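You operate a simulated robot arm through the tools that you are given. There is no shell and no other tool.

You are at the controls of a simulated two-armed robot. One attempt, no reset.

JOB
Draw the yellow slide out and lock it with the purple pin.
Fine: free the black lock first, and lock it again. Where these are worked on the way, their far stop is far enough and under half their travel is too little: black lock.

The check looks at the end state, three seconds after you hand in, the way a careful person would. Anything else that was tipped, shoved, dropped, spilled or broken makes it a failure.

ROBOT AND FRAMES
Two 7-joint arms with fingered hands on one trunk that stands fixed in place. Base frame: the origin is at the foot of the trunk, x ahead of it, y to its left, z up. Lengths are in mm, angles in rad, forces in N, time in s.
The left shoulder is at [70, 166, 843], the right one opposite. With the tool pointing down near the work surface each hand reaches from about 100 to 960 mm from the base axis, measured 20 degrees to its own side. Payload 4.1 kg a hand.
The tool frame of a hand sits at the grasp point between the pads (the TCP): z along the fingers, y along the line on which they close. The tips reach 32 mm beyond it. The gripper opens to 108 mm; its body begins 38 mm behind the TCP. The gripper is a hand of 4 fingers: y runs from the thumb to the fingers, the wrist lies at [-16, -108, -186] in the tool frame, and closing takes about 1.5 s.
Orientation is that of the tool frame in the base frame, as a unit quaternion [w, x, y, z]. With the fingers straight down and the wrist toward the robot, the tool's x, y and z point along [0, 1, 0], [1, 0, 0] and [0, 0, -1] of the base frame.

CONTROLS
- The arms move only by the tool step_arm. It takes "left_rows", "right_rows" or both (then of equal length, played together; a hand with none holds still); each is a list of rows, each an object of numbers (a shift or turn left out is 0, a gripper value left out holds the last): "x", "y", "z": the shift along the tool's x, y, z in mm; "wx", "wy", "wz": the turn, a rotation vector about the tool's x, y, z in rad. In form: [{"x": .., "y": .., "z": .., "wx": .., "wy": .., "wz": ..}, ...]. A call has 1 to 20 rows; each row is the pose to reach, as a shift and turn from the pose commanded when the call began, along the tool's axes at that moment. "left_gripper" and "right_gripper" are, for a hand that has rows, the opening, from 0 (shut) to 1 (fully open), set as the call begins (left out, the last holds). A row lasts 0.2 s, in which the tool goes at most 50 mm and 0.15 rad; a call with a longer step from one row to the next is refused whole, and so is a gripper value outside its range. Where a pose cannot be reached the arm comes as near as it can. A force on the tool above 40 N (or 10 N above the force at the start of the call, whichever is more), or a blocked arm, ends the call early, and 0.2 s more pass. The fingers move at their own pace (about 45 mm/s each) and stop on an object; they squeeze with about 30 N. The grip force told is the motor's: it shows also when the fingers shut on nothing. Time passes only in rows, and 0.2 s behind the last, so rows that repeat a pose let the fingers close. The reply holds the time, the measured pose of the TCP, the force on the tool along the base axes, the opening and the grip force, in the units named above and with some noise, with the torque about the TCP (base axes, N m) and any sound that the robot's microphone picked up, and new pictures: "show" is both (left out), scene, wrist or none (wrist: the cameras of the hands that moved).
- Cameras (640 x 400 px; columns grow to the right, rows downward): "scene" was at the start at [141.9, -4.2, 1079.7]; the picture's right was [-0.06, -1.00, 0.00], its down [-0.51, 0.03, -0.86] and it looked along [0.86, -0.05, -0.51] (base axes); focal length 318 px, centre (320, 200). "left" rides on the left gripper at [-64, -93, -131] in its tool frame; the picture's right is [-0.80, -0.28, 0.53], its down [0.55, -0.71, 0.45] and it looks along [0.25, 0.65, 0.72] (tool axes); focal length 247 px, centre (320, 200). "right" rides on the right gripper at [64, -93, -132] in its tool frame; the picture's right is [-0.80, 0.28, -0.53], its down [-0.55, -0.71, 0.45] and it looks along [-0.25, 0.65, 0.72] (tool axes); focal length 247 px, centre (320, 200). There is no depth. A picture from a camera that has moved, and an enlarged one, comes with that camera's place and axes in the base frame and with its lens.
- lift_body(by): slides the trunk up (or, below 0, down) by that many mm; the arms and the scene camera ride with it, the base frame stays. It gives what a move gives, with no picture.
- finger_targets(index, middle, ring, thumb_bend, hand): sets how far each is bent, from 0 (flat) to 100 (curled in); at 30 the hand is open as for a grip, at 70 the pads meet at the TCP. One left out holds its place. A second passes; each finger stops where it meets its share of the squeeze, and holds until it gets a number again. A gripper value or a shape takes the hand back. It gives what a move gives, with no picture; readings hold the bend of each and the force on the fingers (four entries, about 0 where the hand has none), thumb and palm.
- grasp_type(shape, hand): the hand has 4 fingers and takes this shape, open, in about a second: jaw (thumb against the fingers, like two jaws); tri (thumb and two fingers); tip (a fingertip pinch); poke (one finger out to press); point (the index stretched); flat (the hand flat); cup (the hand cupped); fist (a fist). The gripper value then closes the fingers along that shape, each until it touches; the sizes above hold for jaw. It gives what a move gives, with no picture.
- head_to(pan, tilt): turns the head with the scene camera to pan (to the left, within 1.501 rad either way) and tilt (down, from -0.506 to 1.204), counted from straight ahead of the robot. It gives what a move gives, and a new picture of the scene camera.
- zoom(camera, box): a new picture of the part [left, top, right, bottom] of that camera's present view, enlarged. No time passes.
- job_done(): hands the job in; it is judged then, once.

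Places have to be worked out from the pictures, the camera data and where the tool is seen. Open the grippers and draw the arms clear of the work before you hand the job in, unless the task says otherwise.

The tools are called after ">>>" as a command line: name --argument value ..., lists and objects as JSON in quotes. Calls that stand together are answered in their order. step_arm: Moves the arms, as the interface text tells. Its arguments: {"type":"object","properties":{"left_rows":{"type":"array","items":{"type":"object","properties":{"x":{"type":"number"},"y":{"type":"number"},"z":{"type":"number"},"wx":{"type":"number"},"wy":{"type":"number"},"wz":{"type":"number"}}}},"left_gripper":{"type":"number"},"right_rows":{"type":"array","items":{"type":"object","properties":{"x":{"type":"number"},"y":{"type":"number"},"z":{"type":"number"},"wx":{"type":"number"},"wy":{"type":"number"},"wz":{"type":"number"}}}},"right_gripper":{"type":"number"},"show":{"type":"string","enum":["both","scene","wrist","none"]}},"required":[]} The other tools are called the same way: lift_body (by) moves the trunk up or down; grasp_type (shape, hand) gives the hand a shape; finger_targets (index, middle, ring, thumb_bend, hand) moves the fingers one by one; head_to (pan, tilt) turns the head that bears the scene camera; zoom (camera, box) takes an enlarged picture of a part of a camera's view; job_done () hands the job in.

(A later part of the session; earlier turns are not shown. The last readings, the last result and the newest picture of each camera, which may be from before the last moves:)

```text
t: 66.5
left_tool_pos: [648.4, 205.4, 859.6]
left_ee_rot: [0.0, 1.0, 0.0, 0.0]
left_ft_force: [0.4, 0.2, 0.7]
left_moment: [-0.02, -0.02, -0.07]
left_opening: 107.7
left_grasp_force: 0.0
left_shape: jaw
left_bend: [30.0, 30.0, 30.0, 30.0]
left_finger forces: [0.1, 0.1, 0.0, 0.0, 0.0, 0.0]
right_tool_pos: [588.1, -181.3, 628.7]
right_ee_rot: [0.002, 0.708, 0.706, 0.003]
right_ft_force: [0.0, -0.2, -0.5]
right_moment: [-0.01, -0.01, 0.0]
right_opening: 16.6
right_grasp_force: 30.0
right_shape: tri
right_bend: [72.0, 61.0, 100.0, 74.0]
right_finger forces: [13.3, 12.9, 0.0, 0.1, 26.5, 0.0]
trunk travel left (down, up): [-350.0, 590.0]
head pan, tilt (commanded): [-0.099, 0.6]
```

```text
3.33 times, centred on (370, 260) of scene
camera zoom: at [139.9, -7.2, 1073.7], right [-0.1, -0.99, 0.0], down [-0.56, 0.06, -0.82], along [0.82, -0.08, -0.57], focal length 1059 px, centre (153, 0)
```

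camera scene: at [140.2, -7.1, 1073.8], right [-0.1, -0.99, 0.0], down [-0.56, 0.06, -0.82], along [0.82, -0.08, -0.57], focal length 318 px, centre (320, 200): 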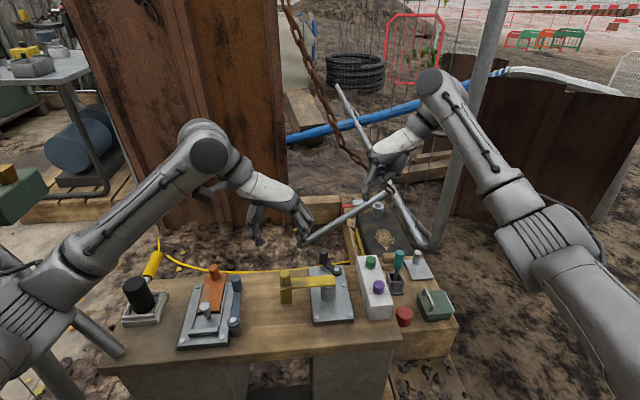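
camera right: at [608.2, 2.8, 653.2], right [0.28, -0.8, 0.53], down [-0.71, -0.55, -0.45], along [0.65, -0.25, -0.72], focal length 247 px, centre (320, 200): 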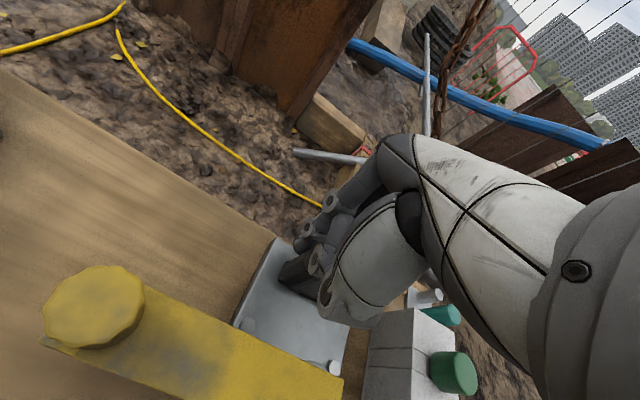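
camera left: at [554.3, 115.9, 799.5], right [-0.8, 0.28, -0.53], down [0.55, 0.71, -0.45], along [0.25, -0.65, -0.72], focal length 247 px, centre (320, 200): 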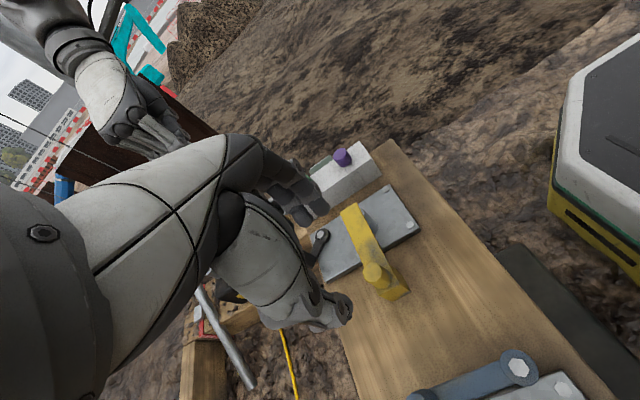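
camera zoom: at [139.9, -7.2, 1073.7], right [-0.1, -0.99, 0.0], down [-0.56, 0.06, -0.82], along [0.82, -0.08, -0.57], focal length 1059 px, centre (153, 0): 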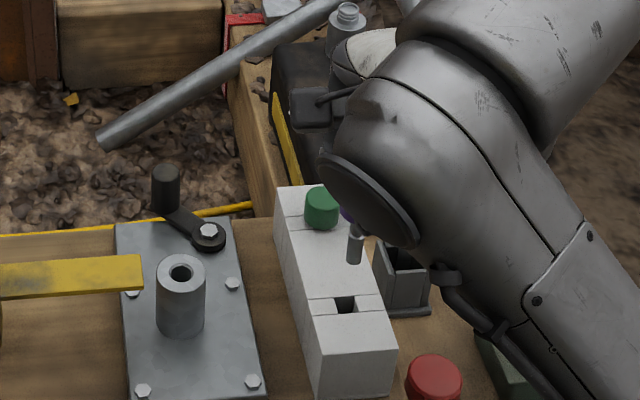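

The pin is out, nearly vertical, with shaft tip ≈(591,−182,551) while the hole measures (615,−72.5,525) in the same camera pair. I carry the pin by (+24,+109) mm to just above the hole and re-measure.

>>> step_arm --right_rows '[{"x": 10, "y": 2, "z": -6}, {"x": 30, "y": 6, "z": -10}, {"x": 50, "y": 11, "z": -10}, {"x": 70, "y": 15, "z": -10}, {"x": 90, "y": 20, "z": -10}, {"x": 103, "y": 23, "z": -10}, {"x": 109, "y": 24, "z": -8}, {"x": 109, "y": 24, "z": -5}]' --show "none"

>>> zoom --camera "left" --box '[310, 110, 422, 194]'

>>> zoom --camera "scene" --box '[280, 220, 400, 310]'

>>> zoom --camera "right" --box '[200, 150, 380, 320]'

```text
t: 68.3
left_tool_pos: [647.4, 205.6, 859.1]
left_ee_rot: [0.0, 1.0, -0.001, 0.0]
left_ft_force: [-0.4, -0.2, 0.2]
left_moment: [-0.04, 0.0, 0.0]
left_opening: 108.0
left_grasp_force: 0.0
left_shape: jaw
left_bend: [30.0, 30.0, 30.0, 30.0]
left_finger forces: [0.0, 0.1, 0.1, 0.1, 0.1, 0.0]
right_tool_pos: [611.9, -70.9, 633.4]
right_ee_rot: [0.002, 0.709, 0.706, 0.003]
right_ft_force: [-0.5, 1.2, -0.5]
right_moment: [-0.02, -0.02, -0.01]
right_opening: 16.4
right_grasp_force: 29.8
right_shape: tri
right_bend: [72.0, 61.0, 100.0, 74.0]
right_finger forces: [13.3, 13.4, 0.1, 0.1, 26.4, 0.0]
trunk travel left (down, up): [-350.0, 590.0]
head pan, tilt (commanded): [-0.099, 0.6]
```

```text
4.76 times, centred on (366, 152) of left
camera zoom: at [584.1, 297.5, 990.6], right [-0.8, 0.28, -0.53], down [0.55, 0.71, -0.45], along [0.25, -0.65, -0.72], focal length 1176 px, centre (101, 429)
```

zoom: 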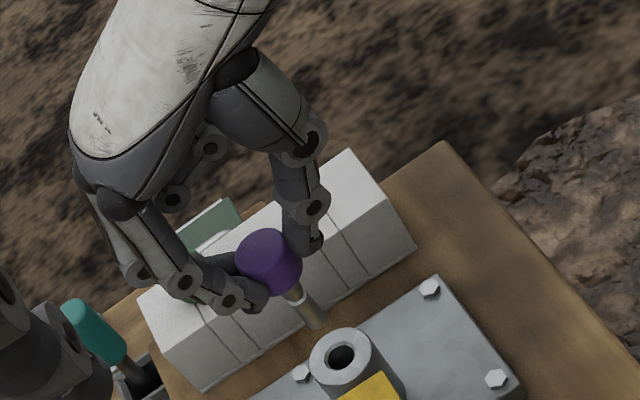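

```text
4.44 times, centred on (340, 265) of scene
camera zoom: at [139.9, -7.2, 1073.7], right [-0.1, -0.99, 0.0], down [-0.56, 0.06, -0.82], along [0.82, -0.08, -0.57], focal length 1412 px, centre (231, -89)
```

zoom: 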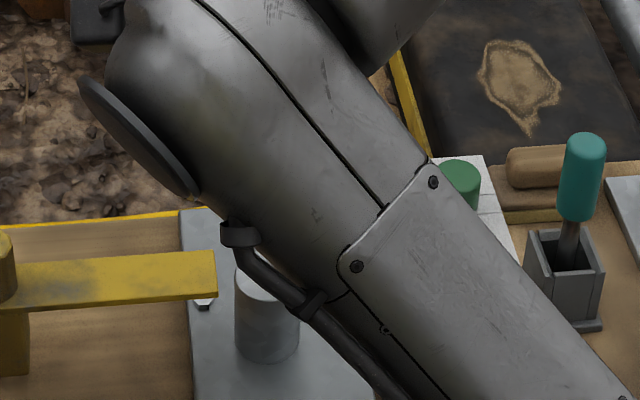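

```text
2.35 times, centred on (290, 235) of right
camera zoom: at [518.9, -8.1, 763.6], right [0.28, -0.8, 0.53], down [-0.71, -0.55, -0.45], along [0.65, -0.25, -0.71], focal length 581 px, centre (391, 118)
```

zoom: 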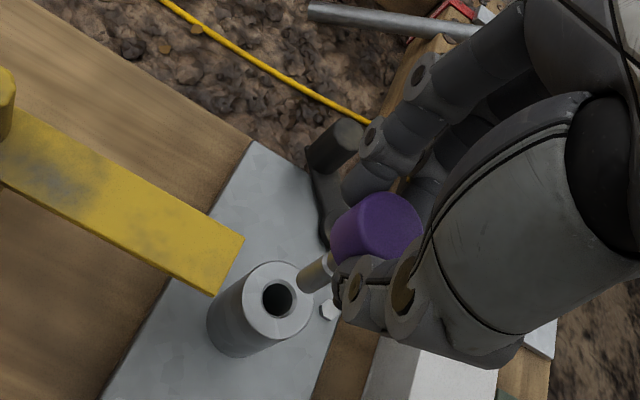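

Both wrist views indicate the pin tip is directly above the hole with ~28 mm to go (lateral error under 1 mm). I zoom tighter to verify and shift the head for a third view.

>>> zoom --camera "left" --box '[345, 155, 385, 185]'

>>> zoom --camera "right" --box '[270, 220, 350, 300]'

>>> head_to --pan 0.45 --tilt 0.6

```text
13.33 times, centred on (365, 170) of left
camera zoom: at [584.1, 297.5, 990.6], right [-0.8, 0.28, -0.53], down [0.55, 0.71, -0.45], along [0.25, -0.65, -0.72], focal length 3293 px, centre (-280, 600)
```

zoom: 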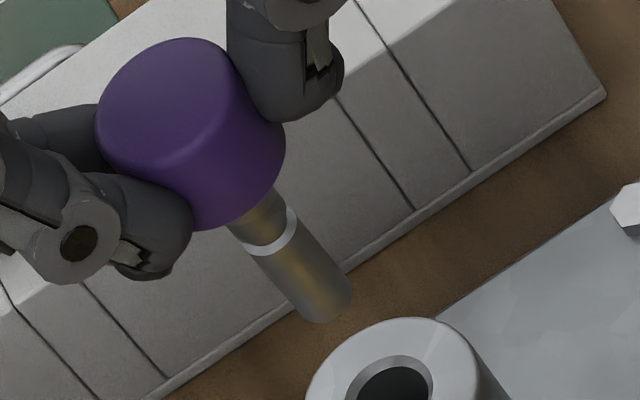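

```text
5.00 times, centred on (310, 260) of right
camera zoom: at [518.9, -8.1, 763.6], right [0.28, -0.8, 0.53], down [-0.71, -0.55, -0.45], along [0.65, -0.25, -0.71], focal length 1235 px, centre (370, -100)
```

zoom: 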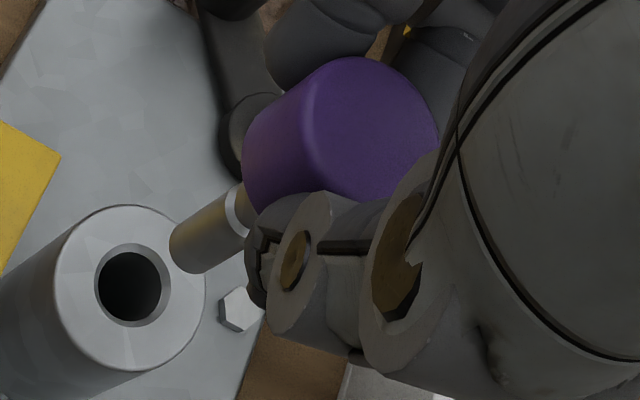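

```text
t: 69.2
left_tool_pos: [648.0, 204.5, 859.8]
left_ee_rot: [0.001, 1.0, 0.0, 0.0]
left_ft_force: [0.4, 0.6, -0.2]
left_moment: [0.01, 0.01, 0.0]
left_opening: 107.6
left_grasp_force: 0.2
left_shape: jaw
left_bend: [30.0, 30.0, 30.0, 30.0]
left_finger forces: [0.0, 0.0, 0.1, 0.1, 0.0, 0.0]
right_tool_pos: [613.0, -71.6, 634.3]
right_ee_rot: [0.002, 0.708, 0.706, 0.003]
right_ft_force: [-0.3, 0.1, -0.4]
right_moment: [0.02, 0.03, 0.02]
right_opening: 17.0
right_grasp_force: 30.1
right_shape: tri
right_bend: [72.0, 61.0, 100.0, 74.0]
right_finger forces: [13.3, 13.4, 0.0, 0.0, 26.5, 0.0]
trunk travel left (down, up): [-350.0, 590.0]
head pan, tilt (commanded): [0.45, 0.6]
camera scene: at [131.6, 40.0, 1073.7], right [0.43, -0.9, 0.0], down [-0.51, -0.25, -0.82], along [0.74, 0.36, -0.57], focal length 318 px, centre (320, 200)
```

scene: 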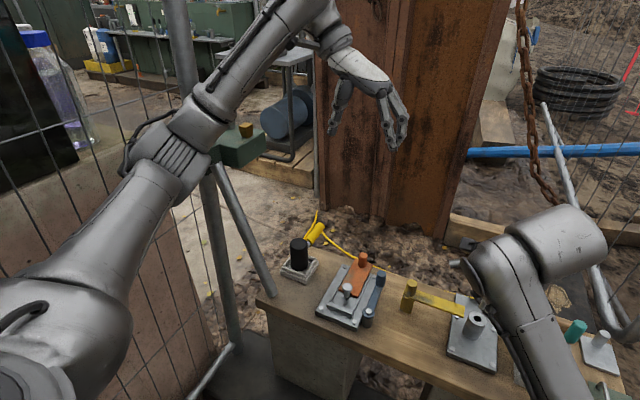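

The shaft (~10 mm) against a 13.6 mm bore with chamfer leaves fair tolerance; the two views agree within ~1.5 mm. I check the panned head view as a third reference.

>>> zoom --camera "scene" --box '[430, 250, 530, 350]'

```text
4.00 times, centred on (480, 300) of scene
camera zoom: at [131.6, 40.0, 1073.7], right [0.43, -0.9, 0.0], down [-0.51, -0.25, -0.82], along [0.74, 0.36, -0.57], focal length 1271 px, centre (-320, -200)
```

zoom: 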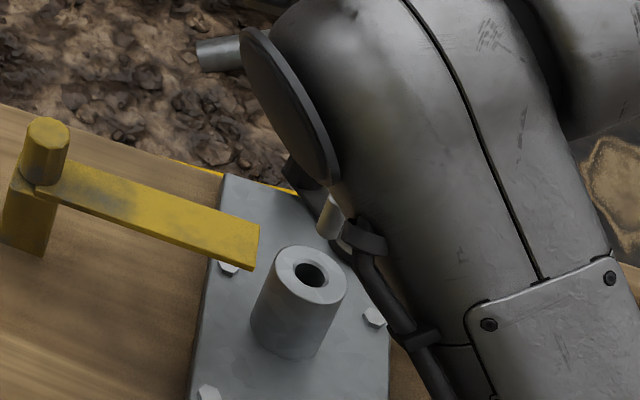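

The three views together suggest the tip is ~1 mm short in x and centred in y. I shift +1 mm in x and descend 18 mm, leaving ~9 mm, then re-check.

>>> step_arm --right_rows '[{"y": 1.0, "z": 5}, {"y": 1.0, "z": 10}, {"y": 1.0, "z": 15}, {"y": 1.0, "z": 18}, {"y": 1.0, "z": 18}]' --show "none"

>>> zoom --camera "left" --box '[350, 160, 390, 190]'

>>> zoom --camera "right" --box '[270, 220, 350, 300]'

>>> zoom --camera "scene" --box '[470, 290, 520, 340]'

```text
t: 70.5
left_tool_pos: [647.5, 204.7, 858.8]
left_ee_rot: [0.0, 1.0, 0.0, 0.0]
left_ft_force: [0.2, 0.1, 0.9]
left_moment: [0.02, 0.01, -0.02]
left_opening: 107.8
left_grasp_force: 0.2
left_shape: jaw
left_bend: [30.0, 30.0, 30.0, 30.0]
left_finger forces: [0.0, 0.1, 0.0, 0.0, 0.0, 0.0]
right_tool_pos: [613.4, -72.1, 615.6]
right_ee_rot: [0.002, 0.709, 0.705, 0.003]
right_ft_force: [-0.7, 0.9, 0.3]
right_moment: [0.0, 0.0, 0.0]
right_opening: 16.6
right_grasp_force: 29.6
right_shape: tri
right_bend: [72.0, 61.0, 100.0, 74.0]
right_finger forces: [13.4, 13.6, 0.0, 0.0, 26.5, 0.0]
trunk travel left (down, up): [-350.0, 590.0]
head pan, tilt (commanded): [0.45, 0.6]
```

```text
13.33 times, centred on (370, 175) of left
camera zoom: at [584.1, 297.5, 990.6], right [-0.8, 0.28, -0.53], down [0.55, 0.71, -0.45], along [0.25, -0.65, -0.72], focal length 3293 px, centre (-347, 533)
```

zoom: 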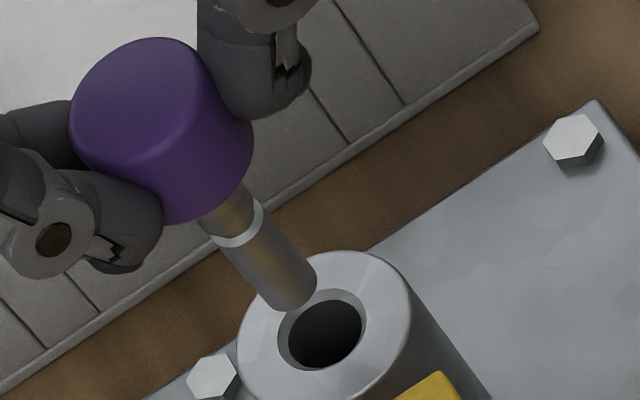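

```text
5.00 times, centred on (310, 260) of right
camera zoom: at [520.4, -8.5, 746.0], right [0.28, -0.8, 0.53], down [-0.7, -0.55, -0.45], along [0.65, -0.25, -0.71], focal length 1235 px, centre (370, -100)
```

zoom: 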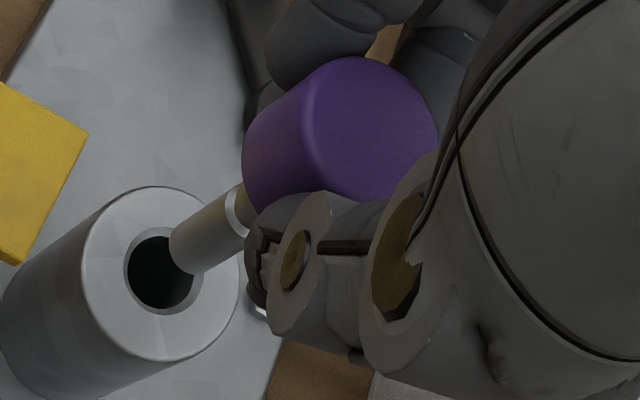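

```text
8.00 times, centred on (495, 315) of scene
camera zoom: at [131.5, 40.1, 1073.7], right [0.43, -0.9, 0.0], down [-0.51, -0.25, -0.82], along [0.74, 0.36, -0.57], focal length 2542 px, centre (-1080, -720)
```

zoom: 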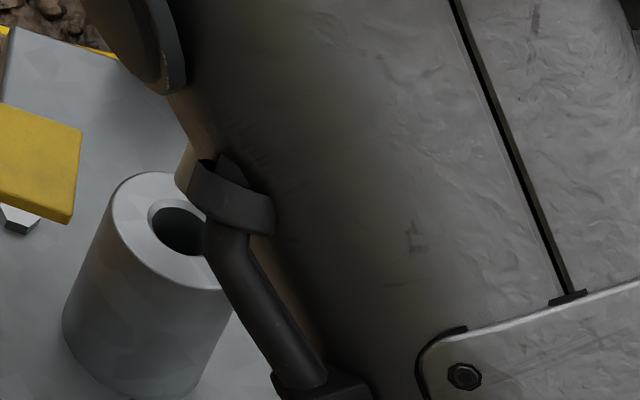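

The left view shows good alignment; the right view hints at ~1 mm excess in +y. I zoom tighter on the right view to quantify.

>>> zoom --camera "right" --box '[285, 250, 325, 290]'

>>> zoom --camera "left" --box '[360, 170, 384, 188]'

```text
10.00 times, centred on (305, 270) of right
camera zoom: at [520.4, -8.5, 746.0], right [0.28, -0.8, 0.53], down [-0.7, -0.55, -0.45], along [0.65, -0.25, -0.71], focal length 2470 px, centre (470, -500)
```

zoom: 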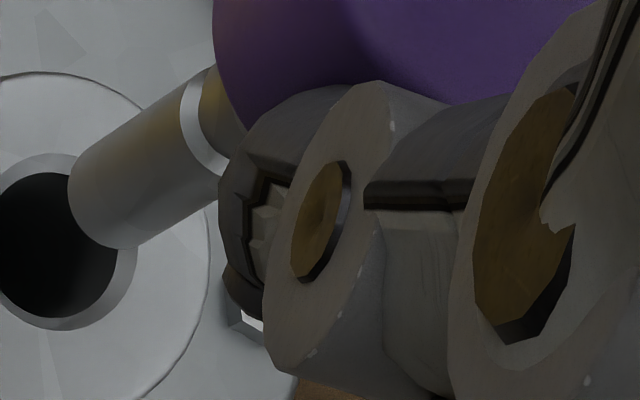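

```text
16.00 times, centred on (372, 179) of left
camera zoom: at [584.1, 297.5, 990.6], right [-0.8, 0.28, -0.53], down [0.55, 0.71, -0.45], along [0.25, -0.65, -0.72], focal length 3952 px, centre (-512, 536)
```

zoom: 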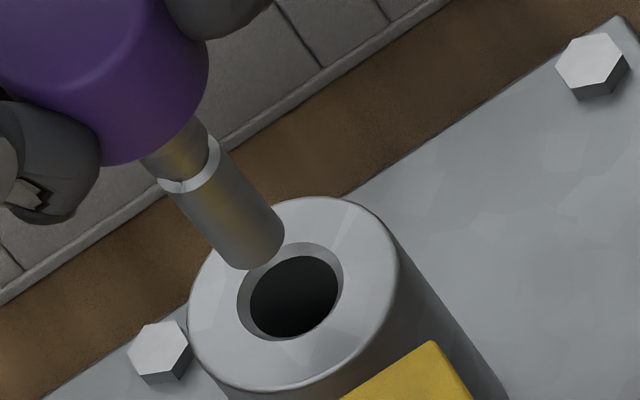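

Refined estimate: tip is centred in x (≈0.1 mm) and ≈1.4 mm too far in +y, with ~15 mm to go. I correct y by −1.4 mm, descend 11 mm, and look again.

>>> step_arm --right_rows '[{"x": -1.4, "z": 3}, {"x": -1.4, "z": 6}, {"x": -1.4, "z": 9}, {"x": -1.4, "z": 11}, {"x": -1.4, "z": 11}]' --show "none"

>>> zoom --camera "right" --box '[275, 250, 339, 290]'

>>> zoom --camera "left" --box '[355, 168, 387, 188]'

```text
t: 71.7
left_tool_pos: [648.6, 205.4, 859.8]
left_ee_rot: [0.0, 1.0, 0.0, 0.0]
left_ft_force: [0.0, 0.0, 0.1]
left_moment: [-0.01, -0.01, 0.0]
left_opening: 107.7
left_grasp_force: 0.0
left_shape: jaw
left_bend: [30.0, 30.0, 30.0, 30.0]
left_finger forces: [0.0, 0.0, 0.1, 0.2, 0.0, 0.1]
right_tool_pos: [613.4, -75.0, 604.5]
right_ee_rot: [0.003, 0.709, 0.705, 0.003]
right_ft_force: [-0.5, 0.0, -0.4]
right_moment: [0.01, -0.02, -0.03]
right_opening: 16.5
right_grasp_force: 30.3
right_shape: tri
right_bend: [72.0, 61.0, 100.0, 74.0]
right_finger forces: [13.5, 13.6, 0.0, 0.0, 26.4, 0.1]
trunk travel left (down, up): [-350.0, 590.0]
head pan, tilt (commanded): [0.45, 0.6]
```

```text
10.00 times, centred on (307, 270) of right
camera zoom: at [520.2, -9.7, 734.7], right [0.28, -0.8, 0.53], down [-0.7, -0.55, -0.45], along [0.65, -0.25, -0.71], focal length 2470 px, centre (450, -500)
```

zoom: 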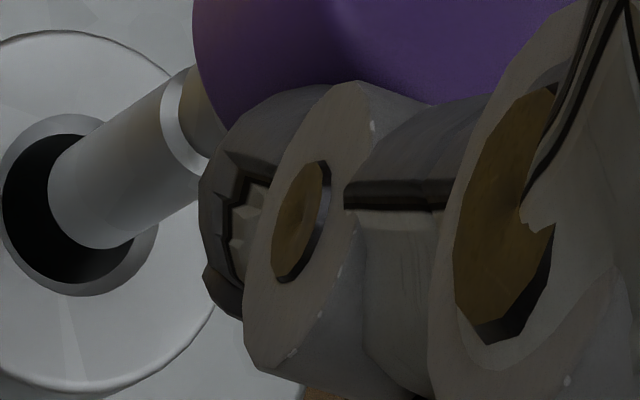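

```text
16.00 times, centred on (371, 178) of left
camera zoom: at [584.1, 297.5, 990.6], right [-0.8, 0.28, -0.53], down [0.55, 0.71, -0.45], along [0.25, -0.65, -0.72], focal length 3952 px, centre (-496, 552)
```

zoom: 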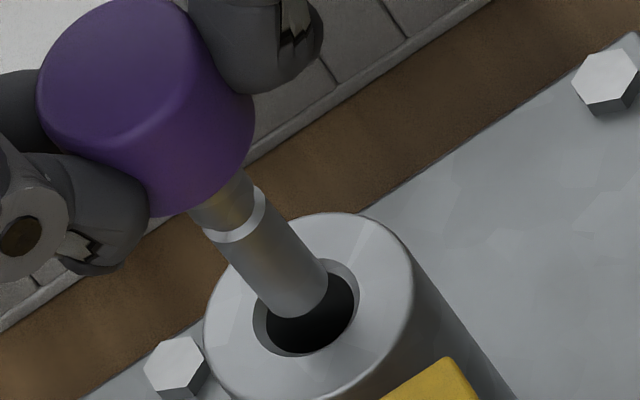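

Alignment is now within ~0.7 mm in both views with ~4 mm to go. I nudge +0.5 mm in x and descend into the hole, watching the force.

>>> step_arm --right_rows '[{"y": 0.5, "z": 3}, {"y": 0.5, "z": 6}, {"y": 0.5, "z": 9}, {"y": 0.5, "z": 12}, {"y": 0.5, "z": 14}]' --show "none"

>>> zoom --camera "right" --box '[275, 250, 339, 290]'

>>> zoom --camera "left" --box '[355, 168, 387, 188]'

```text
t: 72.8
left_tool_pos: [647.6, 204.8, 860.1]
left_ee_rot: [0.0, 1.0, 0.0, 0.0]
left_ft_force: [0.7, -0.4, 0.5]
left_moment: [0.01, -0.02, 0.01]
left_opening: 107.2
left_grasp_force: 0.1
left_shape: jaw
left_bend: [30.0, 30.0, 30.0, 30.0]
left_finger forces: [0.1, 0.0, 0.0, 0.0, 0.0, 0.1]
right_tool_pos: [614.3, -74.0, 591.7]
right_ee_rot: [0.001, 0.708, 0.706, 0.003]
right_ft_force: [0.1, -0.6, -0.6]
right_moment: [0.04, 0.01, -0.01]
right_opening: 16.2
right_grasp_force: 29.9
right_shape: tri
right_bend: [72.0, 61.0, 100.0, 74.0]
right_finger forces: [13.5, 13.6, 0.0, 0.1, 26.4, 0.0]
trunk travel left (down, up): [-350.0, 590.0]
head pan, tilt (commanded): [0.45, 0.6]
```

```text
10.00 times, centred on (307, 270) of right
camera zoom: at [520.5, -10.0, 721.6], right [0.28, -0.8, 0.53], down [-0.7, -0.55, -0.45], along [0.65, -0.25, -0.71], focal length 2470 px, centre (450, -500)
```

zoom: 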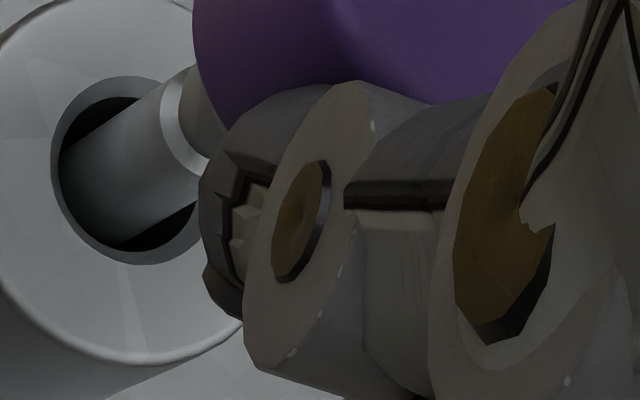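

```text
16.00 times, centred on (371, 178) of left
camera zoom: at [584.1, 297.6, 990.6], right [-0.8, 0.28, -0.53], down [0.55, 0.71, -0.45], along [0.25, -0.65, -0.72], focal length 3952 px, centre (-496, 552)
```

zoom: 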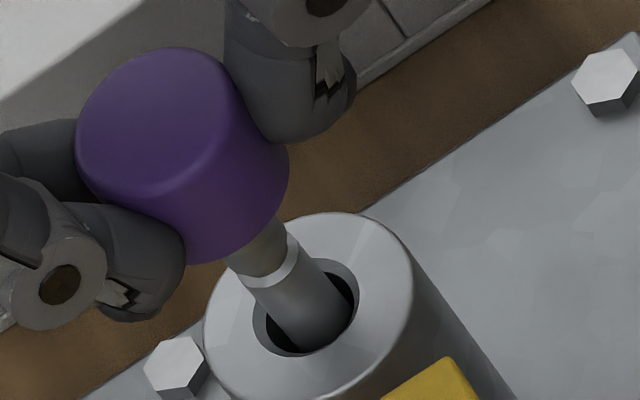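

The tip is in the hole, centred, no force. I continue lowering in small steps.

>>> step_arm --right_rows '[{"z": 4}, {"z": 8}, {"z": 12}, {"z": 16}, {"z": 20}, {"z": 24}, {"z": 28}]' --show "none"

>>> zoom --camera "right" --box '[265, 230, 361, 290]'

>>> zoom --camera "left" --box '[350, 160, 398, 190]'

```text
t: 74.5
left_tool_pos: [648.7, 206.6, 858.9]
left_ee_rot: [0.0, 1.0, 0.001, 0.0]
left_ft_force: [0.5, 0.2, 0.9]
left_moment: [0.02, 0.03, -0.02]
left_opening: 107.8
left_grasp_force: 0.1
left_shape: jaw
left_bend: [30.0, 30.0, 30.0, 30.0]
left_finger forces: [0.0, 0.0, 0.0, 0.0, 0.0, 0.1]
right_tool_pos: [616.0, -75.3, 563.9]
right_ee_rot: [0.002, 0.709, 0.705, 0.002]
right_ft_force: [0.0, -0.2, -0.3]
right_moment: [-0.01, 0.01, -0.02]
right_opening: 16.8
right_grasp_force: 30.1
right_shape: tri
right_bend: [72.0, 61.0, 100.0, 74.0]
right_finger forces: [13.5, 13.8, 0.1, 0.1, 26.4, 0.1]
trunk travel left (down, up): [-350.0, 590.0]
head pan, tilt (commanded): [0.45, 0.6]
```

```text
6.67 times, centred on (313, 260) of right
camera zoom: at [521.1, -10.0, 693.7], right [0.28, -0.8, 0.53], down [-0.7, -0.55, -0.45], along [0.65, -0.25, -0.71], focal length 1646 px, centre (367, -200)
```

zoom: 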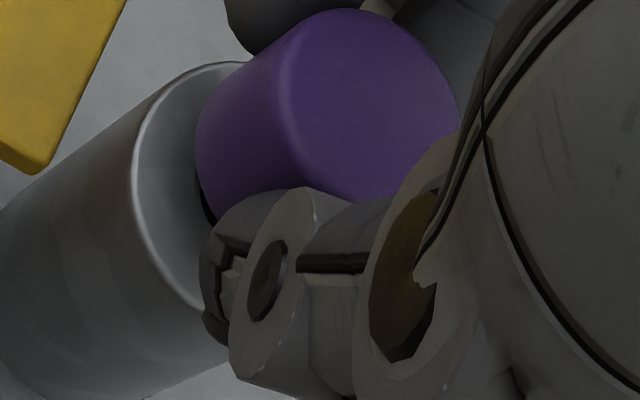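

```text
13.33 times, centred on (374, 175) of left
camera zoom: at [584.1, 297.6, 990.6], right [-0.8, 0.28, -0.53], down [0.55, 0.71, -0.45], along [0.25, -0.65, -0.72], focal length 3293 px, centre (-400, 533)
```

zoom: 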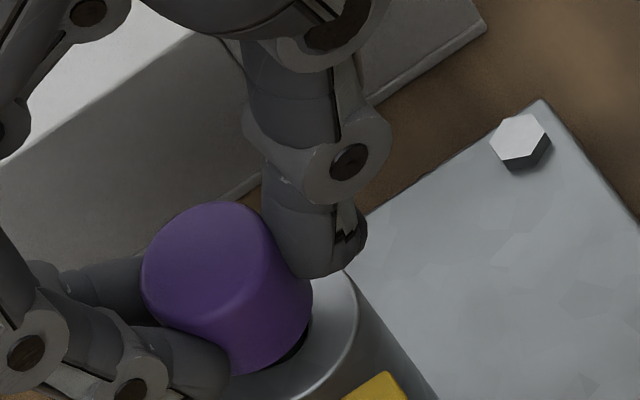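

Still free. The head is ~10 mm above the tube; I continue in finer steps until it seats.

>>> step_arm --right_rows '[{"z": 2}, {"z": 4}, {"z": 6}, {"z": 8}, {"z": 8}]' --show "none"

>>> zoom --camera "right" --box '[265, 230, 361, 290]'

>>> zoom --camera "left" --box '[350, 160, 398, 190]'

```text
t: 75.7
left_tool_pos: [646.7, 205.5, 859.9]
left_ee_rot: [0.0, 1.0, 0.0, 0.0]
left_ft_force: [-0.1, 0.0, 0.9]
left_moment: [0.0, 0.01, 0.02]
left_opening: 107.8
left_grasp_force: 0.0
left_shape: jaw
left_bend: [30.0, 30.0, 30.0, 30.0]
left_finger forces: [0.0, 0.0, 0.0, 0.1, 0.0, 0.0]
right_tool_pos: [613.6, -74.0, 556.5]
right_ee_rot: [0.003, 0.708, 0.706, 0.004]
right_ft_force: [-1.5, 0.4, 13.2]
right_moment: [0.04, 0.0, 0.0]
right_opening: 16.8
right_grasp_force: 29.6
right_shape: tri
right_bend: [72.0, 61.0, 100.0, 74.0]
right_finger forces: [14.6, 15.3, 0.0, 0.0, 29.6, 0.0]
trunk travel left (down, up): [-350.0, 590.0]
head pan, tilt (commanded): [0.45, 0.6]
```

```text
6.67 times, centred on (313, 260) of right
camera zoom: at [520.5, -9.6, 686.8], right [0.27, -0.8, 0.53], down [-0.7, -0.55, -0.46], along [0.66, -0.25, -0.71], focal length 1646 px, centre (367, -200)
```

zoom: 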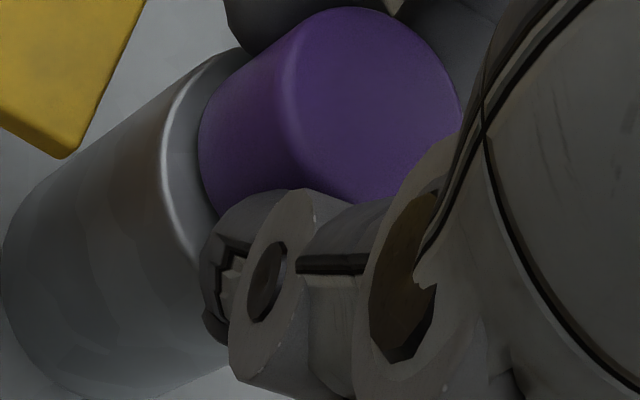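

```text
13.33 times, centred on (374, 175) of left
camera zoom: at [582.7, 297.8, 991.6], right [-0.8, 0.28, -0.53], down [0.55, 0.71, -0.45], along [0.25, -0.65, -0.72], focal length 3293 px, centre (-400, 533)
```

zoom: 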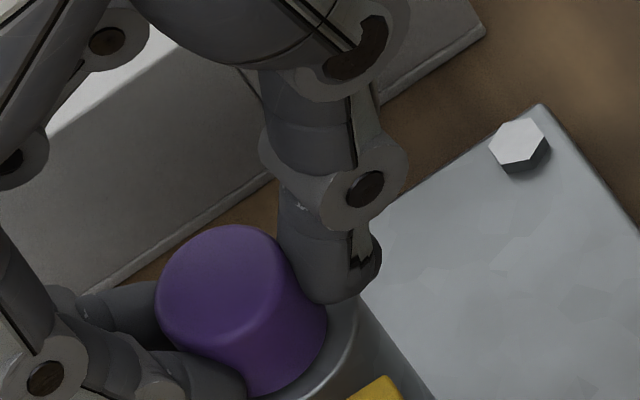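

The pin head has seated on the tube (13 N upward, no gap visible). I relieve the load by 1 mm and open the right fingers moderately.

>>> step_arm --right_rows '[{"z": -1}, {"z": -1}, {"z": -1}, {"z": -1}, {"z": -1}, {"z": -1}, {"z": -1}]' --right_gripper 0.5 --show "none"

>>> zoom --camera "right" --box '[230, 200, 390, 310]'

>>> zoom --camera "left" --box '[340, 150, 404, 200]'

```text
t: 77.2
left_tool_pos: [647.8, 205.4, 858.7]
left_ee_rot: [0.001, 1.0, 0.0, -0.001]
left_ft_force: [0.1, -0.6, 0.6]
left_moment: [-0.02, -0.02, 0.01]
left_opening: 107.7
left_grasp_force: 0.1
left_shape: jaw
left_bend: [30.0, 30.0, 30.0, 30.0]
left_finger forces: [0.1, 0.1, 0.1, 0.0, 0.0, 0.0]
right_tool_pos: [614.2, -74.0, 556.4]
right_ee_rot: [0.002, 0.708, 0.706, 0.002]
right_ft_force: [-0.2, 0.6, 0.0]
right_moment: [-0.01, 0.02, 0.0]
right_opening: 53.6
right_grasp_force: 0.1
right_shape: tri
right_bend: [74.0, 45.0, 99.0, 71.0]
right_finger forces: [0.0, 0.0, 0.0, 0.1, 0.1, 0.0]
trunk travel left (down, up): [-350.0, 590.0]
head pan, tilt (commanded): [0.45, 0.6]
```

```text
3.64 times, centred on (310, 255) of right
camera zoom: at [520.8, -9.5, 686.6], right [0.28, -0.8, 0.53], down [-0.7, -0.55, -0.45], along [0.65, -0.25, -0.71], focal length 898 px, centre (356, 0)
```

zoom: 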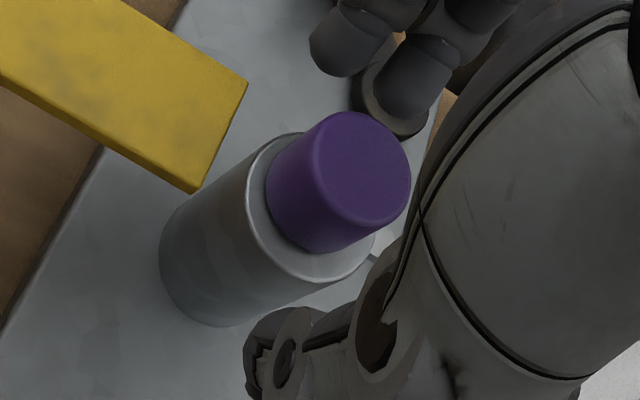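

```text
8.00 times, centred on (372, 175) of left
camera zoom: at [584.0, 297.6, 990.7], right [-0.8, 0.28, -0.53], down [0.55, 0.71, -0.45], along [0.25, -0.65, -0.72], focal length 1976 px, centre (-96, 400)
```

zoom: 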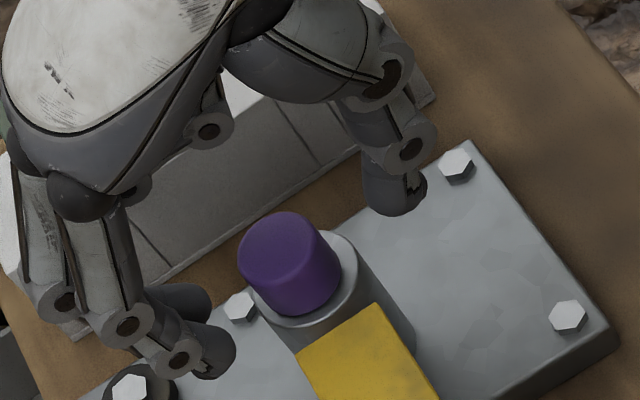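

The pin stands upright with its head seated on the tube rim, and the fingers are clear. I raise the right hand straight up and check all the parts.

>>> step_arm --right_rows '[{"z": -8}, {"z": -20}, {"z": -45}, {"z": -75}, {"z": -110}]' --show "none"

>>> grasp_type --shape "poke" --hand "right"

>>> zoom --camera "left" --box '[300, 120, 428, 220]'

>>> zoom --camera "right" --box '[100, 100, 400, 330]'

```text
t: 78.5
left_tool_pos: [648.5, 206.8, 858.5]
left_ee_rot: [0.001, 1.0, 0.0, 0.0]
left_ft_force: [-0.8, 0.0, -0.3]
left_moment: [-0.01, 0.0, 0.03]
left_opening: 107.8
left_grasp_force: 0.1
left_shape: jaw
left_bend: [30.0, 30.0, 30.0, 30.0]
left_finger forces: [0.0, 0.0, 0.0, 0.0, 0.0, 0.0]
right_tool_pos: [611.4, -72.3, 667.0]
right_ee_rot: [0.003, 0.708, 0.706, 0.003]
right_ft_force: [-1.2, 0.3, 0.2]
right_moment: [0.0, -0.05, 0.0]
right_opening: 53.6
right_grasp_force: 0.0
right_shape: tri
right_bend: [74.0, 45.0, 99.0, 71.0]
right_finger forces: [0.0, 0.0, 0.0, 0.1, 0.1, 0.0]
trunk travel left (down, up): [-350.0, 590.0]
head pan, tilt (commanded): [0.45, 0.6]
```

```text
t: 79.3
left_tool_pos: [648.1, 205.8, 858.9]
left_ee_rot: [-0.001, 1.0, 0.0, 0.0]
left_ft_force: [-0.9, 0.3, -0.1]
left_moment: [-0.03, -0.01, -0.01]
left_opening: 107.7
left_grasp_force: 0.0
left_shape: jaw
left_bend: [30.0, 30.0, 30.0, 30.0]
left_finger forces: [0.1, 0.0, 0.0, 0.0, 0.0, 0.0]
right_tool_pos: [612.2, -73.5, 665.8]
right_ee_rot: [0.003, 0.708, 0.706, 0.003]
right_ft_force: [-0.3, 0.4, 0.2]
right_moment: [0.01, 0.0, 0.0]
right_opening: 0.0
right_grasp_force: 0.1
right_shape: poke
right_bend: [70.0, 70.0, 99.0, 100.0]
right_finger forces: [0.1, 0.0, 0.0, 0.0, 0.1, 0.0]
trunk travel left (down, up): [-350.0, 590.0]
head pan, tilt (commanded): [0.45, 0.6]
```

```text
4.00 times, centred on (364, 170) of left
camera zoom: at [584.0, 297.6, 990.7], right [-0.8, 0.28, -0.53], down [0.55, 0.71, -0.45], along [0.25, -0.65, -0.72], focal length 988 px, centre (144, 320)
```

zoom: 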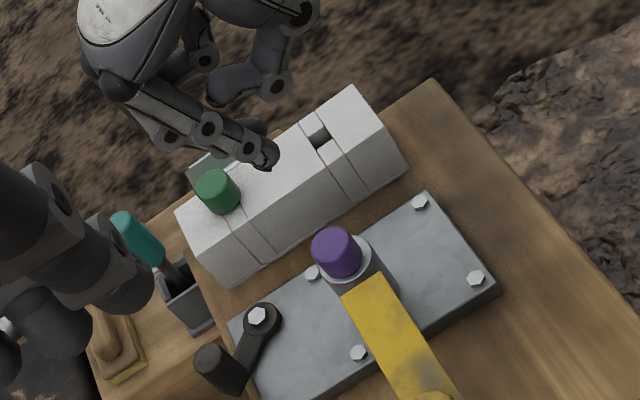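

```text
1.74 times, centred on (250, 215) of right
camera zoom: at [519.0, -9.1, 796.3], right [0.28, -0.8, 0.53], down [-0.7, -0.55, -0.45], along [0.65, -0.25, -0.71], focal length 430 px, centre (442, 174)
```

zoom: 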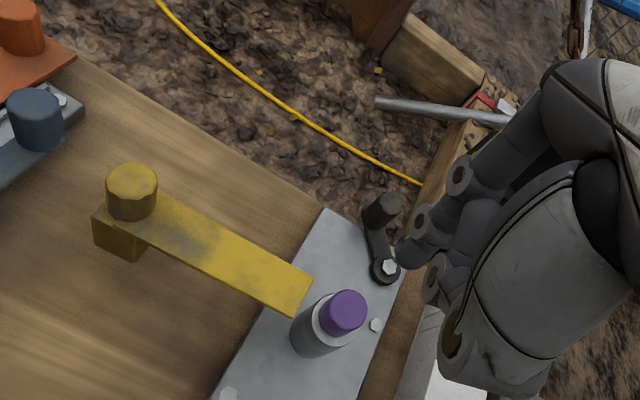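

The pin is in, the bar is out, nothing else disturbed. Now I take the right hand (poke shape) behind the open black knob (TCP ≈(752,−80)) and descend.

>>> step_arm --right_rows '[{"x": -1, "y": 40}, {"x": -3, "y": 80}, {"x": -5, "y": 120}, {"x": -6, "y": 140}, {"x": -6, "y": 140, "z": 40}, {"x": -6, "y": 140, "z": 80}, {"x": -6, "y": 140, "z": 115}, {"x": -6, "y": 140, "z": 130}, {"x": -6, "y": 140, "z": 142}]' --show "none"

>>> zoom --camera "right" --box '[180, 130, 400, 330]'

>>> zoom --camera "left" --box '[260, 120, 420, 240]'

```text
t: 81.3
left_tool_pos: [648.1, 204.8, 858.8]
left_ee_rot: [0.0, 1.0, 0.0, 0.0]
left_ft_force: [-0.3, 0.0, -0.1]
left_moment: [0.04, -0.03, -0.01]
left_opening: 107.7
left_grasp_force: 0.1
left_shape: jaw
left_bend: [30.0, 30.0, 30.0, 30.0]
left_finger forces: [0.0, 0.0, 0.0, 0.1, 0.0, 0.1]
right_tool_pos: [753.2, -81.3, 522.8]
right_ee_rot: [0.002, 0.708, 0.706, 0.003]
right_ft_force: [-0.2, -0.5, -0.3]
right_moment: [-0.02, 0.01, -0.01]
right_opening: 0.0
right_grasp_force: 0.0
right_shape: poke
right_bend: [70.0, 70.0, 99.0, 100.0]
right_finger forces: [0.0, 0.0, 0.0, 0.0, 0.1, 0.1]
trunk travel left (down, up): [-350.0, 590.0]
head pan, tilt (commanded): [0.45, 0.6]
```

```text
2.00 times, centred on (290, 230) of right
camera zoom: at [660.7, -17.0, 654.4], right [0.28, -0.8, 0.53], down [-0.7, -0.55, -0.45], along [0.65, -0.25, -0.71], focal length 494 px, centre (380, 140)
```

zoom: 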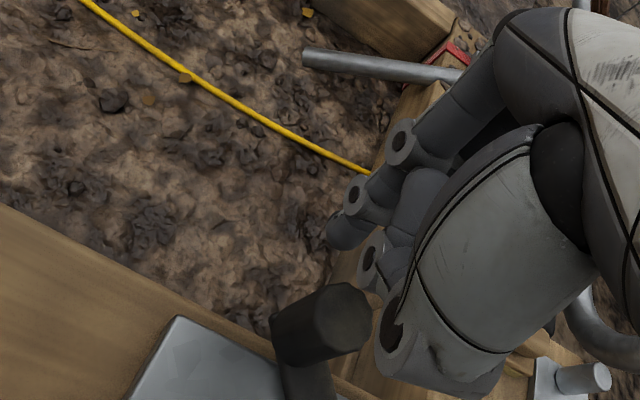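

```text
3.33 times, centred on (340, 180) of left
camera zoom: at [584.2, 297.5, 990.6], right [-0.8, 0.28, -0.53], down [0.55, 0.71, -0.45], along [0.25, -0.65, -0.72], focal length 823 px, centre (253, 267)
```

zoom: 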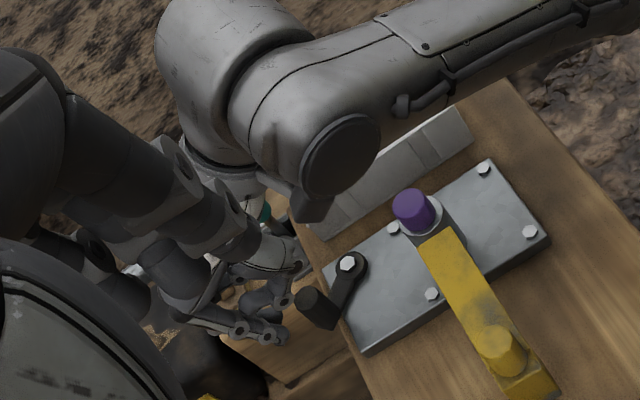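

The two fingertips are behind the knob. I now pull toward the robot to swing the lever closed, in small steps ending just short of the earlier stop position (TCP x≈700).

>>> step_arm --right_rows '[{"y": -6, "x": 1}, {"y": -12, "x": 2}, {"y": -17, "x": 3}, {"y": -22, "x": 5}, {"y": -27, "x": 7}, {"y": -32, "x": 10}, {"y": -37, "x": 13}, {"y": -42, "x": 15}, {"y": -47, "x": 17}, {"y": -51, "x": 19}]' --show "none"

>>> zoom --camera "right" --box '[180, 130, 400, 330]'

>>> zoom --camera "left" --box '[290, 120, 420, 220]'

```text
t: 83.5
left_tool_pos: [650.1, 206.2, 857.7]
left_ee_rot: [0.002, 1.0, 0.0, -0.001]
left_ft_force: [-0.4, -0.4, 0.9]
left_moment: [0.0, 0.0, 0.02]
left_opening: 107.7
left_grasp_force: 0.1
left_shape: jaw
left_bend: [30.0, 30.0, 30.0, 30.0]
left_finger forces: [0.0, 0.0, 0.0, 0.1, 0.1, 0.0]
right_tool_pos: [714.0, -74.0, 532.4]
right_ee_rot: [0.016, 0.713, 0.701, 0.002]
right_ft_force: [18.1, 17.4, -15.1]
right_moment: [0.33, -0.35, 0.01]
right_opening: 0.0
right_grasp_force: 0.1
right_shape: poke
right_bend: [70.0, 70.0, 99.0, 100.0]
right_finger forces: [24.0, 2.3, 0.1, 0.1, 0.0, 0.0]
trunk travel left (down, up): [-350.0, 590.0]
head pan, tilt (commanded): [0.45, 0.6]
```

```text
2.00 times, centred on (290, 230) of right
camera zoom: at [619.6, -6.9, 659.4], right [0.26, -0.79, 0.56], down [-0.7, -0.55, -0.46], along [0.66, -0.27, -0.7], focal length 494 px, centre (380, 140)
```

zoom: 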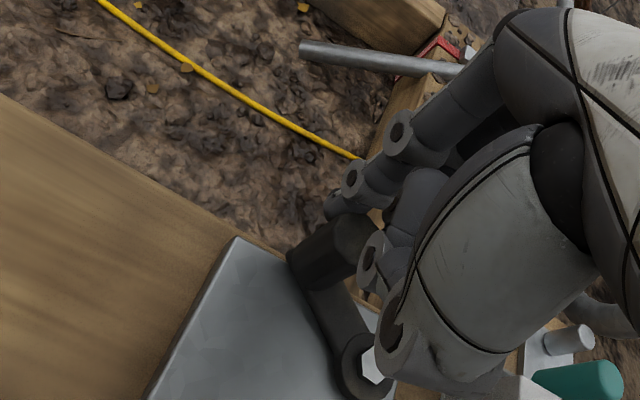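

```text
4.00 times, centred on (355, 170) of left
camera zoom: at [586.7, 298.7, 988.5], right [-0.8, 0.28, -0.53], down [0.55, 0.71, -0.45], along [0.25, -0.65, -0.72], focal length 988 px, centre (180, 320)
```

zoom: 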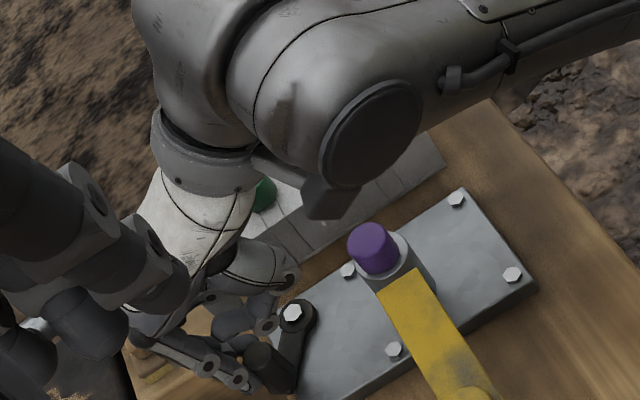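

The lever has swung halfway (≈28°) but the arm is lagging its command by >12 mm in y and z, with odd side forces — the arm seems to be at an awkward limit in this posture. I back off away from the knob and rise.

>>> step_arm --right_rows '[{"y": 8}, {"y": 16}, {"y": 24}, {"y": 32, "x": -6}, {"y": 32, "x": -6, "z": -40}, {"y": 32, "x": -6, "z": -80}, {"y": 32, "x": -6, "z": -120}]' --show "none"

>>> zoom --camera "left" --box '[290, 120, 420, 220]'

>>> zoom --camera "right" --box '[180, 130, 400, 330]'

>>> head_to --pan -0.1 --tilt 0.6

```text
t: 85.2
left_tool_pos: [649.1, 204.3, 860.1]
left_ee_rot: [0.0, 1.0, 0.0, 0.0]
left_ft_force: [0.3, 1.1, 0.0]
left_moment: [0.02, -0.02, 0.01]
left_opening: 107.5
left_grasp_force: 0.2
left_shape: jaw
left_bend: [30.0, 30.0, 30.0, 30.0]
left_finger forces: [0.1, 0.0, 0.0, 0.1, 0.0, 0.0]
right_tool_pos: [734.5, -66.1, 645.4]
right_ee_rot: [0.002, 0.708, 0.706, 0.003]
right_ft_force: [0.0, -0.4, -0.2]
right_moment: [0.01, 0.02, -0.02]
right_opening: 0.0
right_grasp_force: 0.1
right_shape: poke
right_bend: [70.0, 70.0, 99.0, 100.0]
right_finger forces: [0.1, 0.1, 0.1, 0.0, 0.0, 0.1]
trunk travel left (down, up): [-350.0, 590.0]
head pan, tilt (commanded): [0.45, 0.6]
```

```text
4.00 times, centred on (355, 170) of left
camera zoom: at [583.8, 297.6, 990.8], right [-0.8, 0.28, -0.53], down [0.55, 0.71, -0.45], along [0.25, -0.65, -0.72], focal length 988 px, centre (180, 320)
```

zoom: 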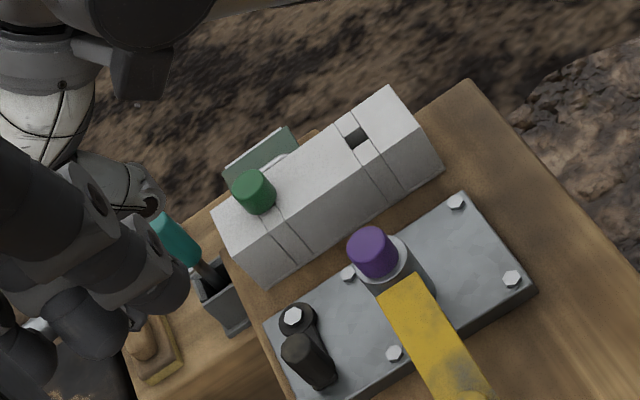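

```text
2.00 times, centred on (290, 230) of right
camera zoom: at [641.5, -2.8, 776.6], right [0.28, -0.8, 0.53], down [-0.7, -0.55, -0.45], along [0.65, -0.25, -0.71], focal length 494 px, centre (380, 140)
```

zoom: 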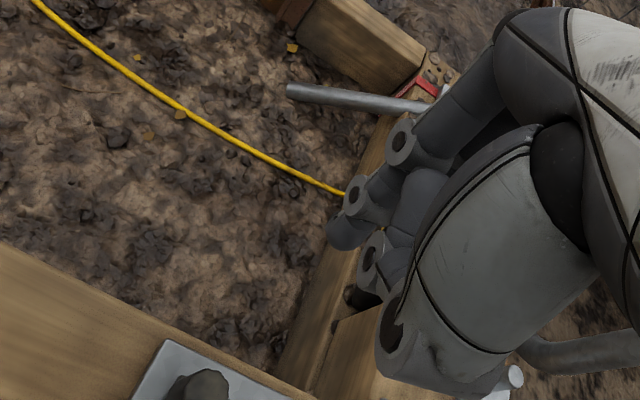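

```text
t: 86.1
left_tool_pos: [649.4, 205.8, 859.8]
left_ee_rot: [0.0, 1.0, 0.0, 0.0]
left_ft_force: [0.4, -0.6, -0.6]
left_moment: [0.01, 0.03, -0.02]
left_opening: 108.0
left_grasp_force: 0.1
left_shape: jaw
left_bend: [30.0, 30.0, 30.0, 30.0]
left_finger forces: [0.0, 0.1, 0.0, 0.0, 0.0, 0.0]
right_tool_pos: [734.2, -66.2, 645.9]
right_ee_rot: [0.003, 0.708, 0.707, 0.003]
right_ft_force: [0.4, 0.3, 0.9]
right_moment: [0.03, 0.0, 0.01]
right_opening: 0.0
right_grasp_force: 0.0
right_shape: poke
right_bend: [70.0, 70.0, 99.0, 100.0]
right_finger forces: [0.1, 0.0, 0.1, 0.0, 0.1, 0.1]
trunk travel left (down, up): [-350.0, 590.0]
head pan, tilt (commanded): [-0.099, 0.6]
camera scene: at [139.9, -7.1, 1073.7], right [-0.1, -1.0, 0.0], down [-0.56, 0.06, -0.82], along [0.82, -0.08, -0.57], focal length 318 px, centre (320, 200)
```

scene: 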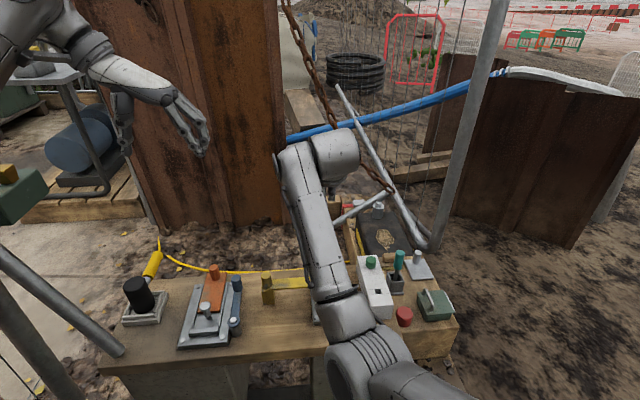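

The left view now suggests the lever is already near its locked position. I move the right hand clear (up, toward its own side) and look properly.

>>> step_arm --right_rows '[{"z": -30}, {"x": -40, "z": -45}, {"x": -80, "z": -60}, {"x": -120, "z": -75}, {"x": -160, "z": -90}, {"x": -200, "z": -100}, {"x": -235, "y": -20, "z": -110}]' --show "none"

>>> zoom --camera "scene" --box '[250, 230, 410, 330]'

>>> zoom --camera "left" --box '[310, 130, 422, 200]'

```text
t: 87.7
left_tool_pos: [647.9, 205.2, 859.9]
left_ee_rot: [0.0, 1.0, -0.001, 0.0]
left_ft_force: [-0.4, 0.2, -0.7]
left_moment: [0.01, 0.0, 0.0]
left_opening: 107.9
left_grasp_force: 0.1
left_shape: jaw
left_bend: [30.0, 30.0, 30.0, 30.0]
left_finger forces: [0.0, 0.1, 0.0, 0.0, 0.0, 0.0]
right_tool_pos: [711.7, -304.2, 754.6]
right_ee_rot: [0.004, 0.708, 0.706, 0.002]
right_ft_force: [-0.5, 0.1, -0.2]
right_moment: [0.04, -0.03, 0.0]
right_opening: 0.0
right_grasp_force: 0.0
right_shape: poke
right_bend: [70.0, 70.0, 99.0, 100.0]
right_finger forces: [0.1, 0.1, 0.0, 0.1, 0.0, 0.1]
trunk travel left (down, up): [-350.0, 590.0]
head pan, tilt (commanded): [-0.099, 0.6]
```

```text
4.00 times, centred on (330, 280) of scene
camera zoom: at [139.5, -7.5, 1073.8], right [-0.1, -0.99, 0.0], down [-0.56, 0.06, -0.83], along [0.82, -0.08, -0.56], focal length 1271 px, centre (280, -120)
```

zoom: 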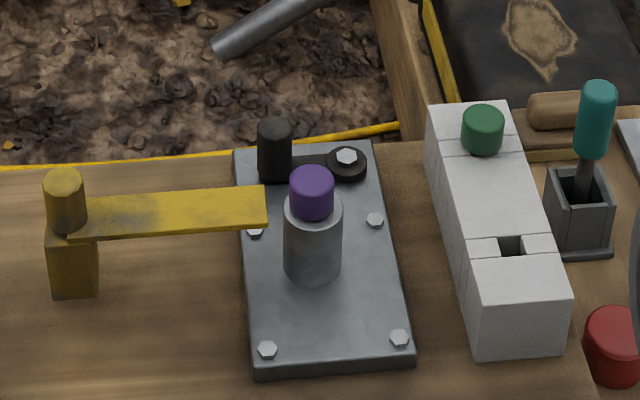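

```text
5.71 times, centred on (366, 165) of left
camera zoom: at [583.6, 297.3, 991.1], right [-0.8, 0.28, -0.53], down [0.55, 0.71, -0.45], along [0.25, -0.65, -0.72], focal length 1411 px, centre (57, 400)
```

zoom: 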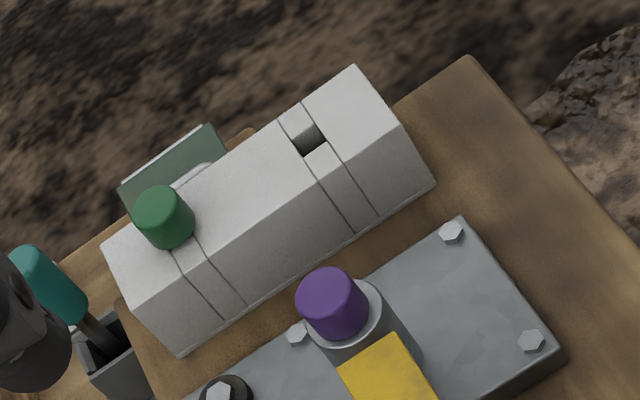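

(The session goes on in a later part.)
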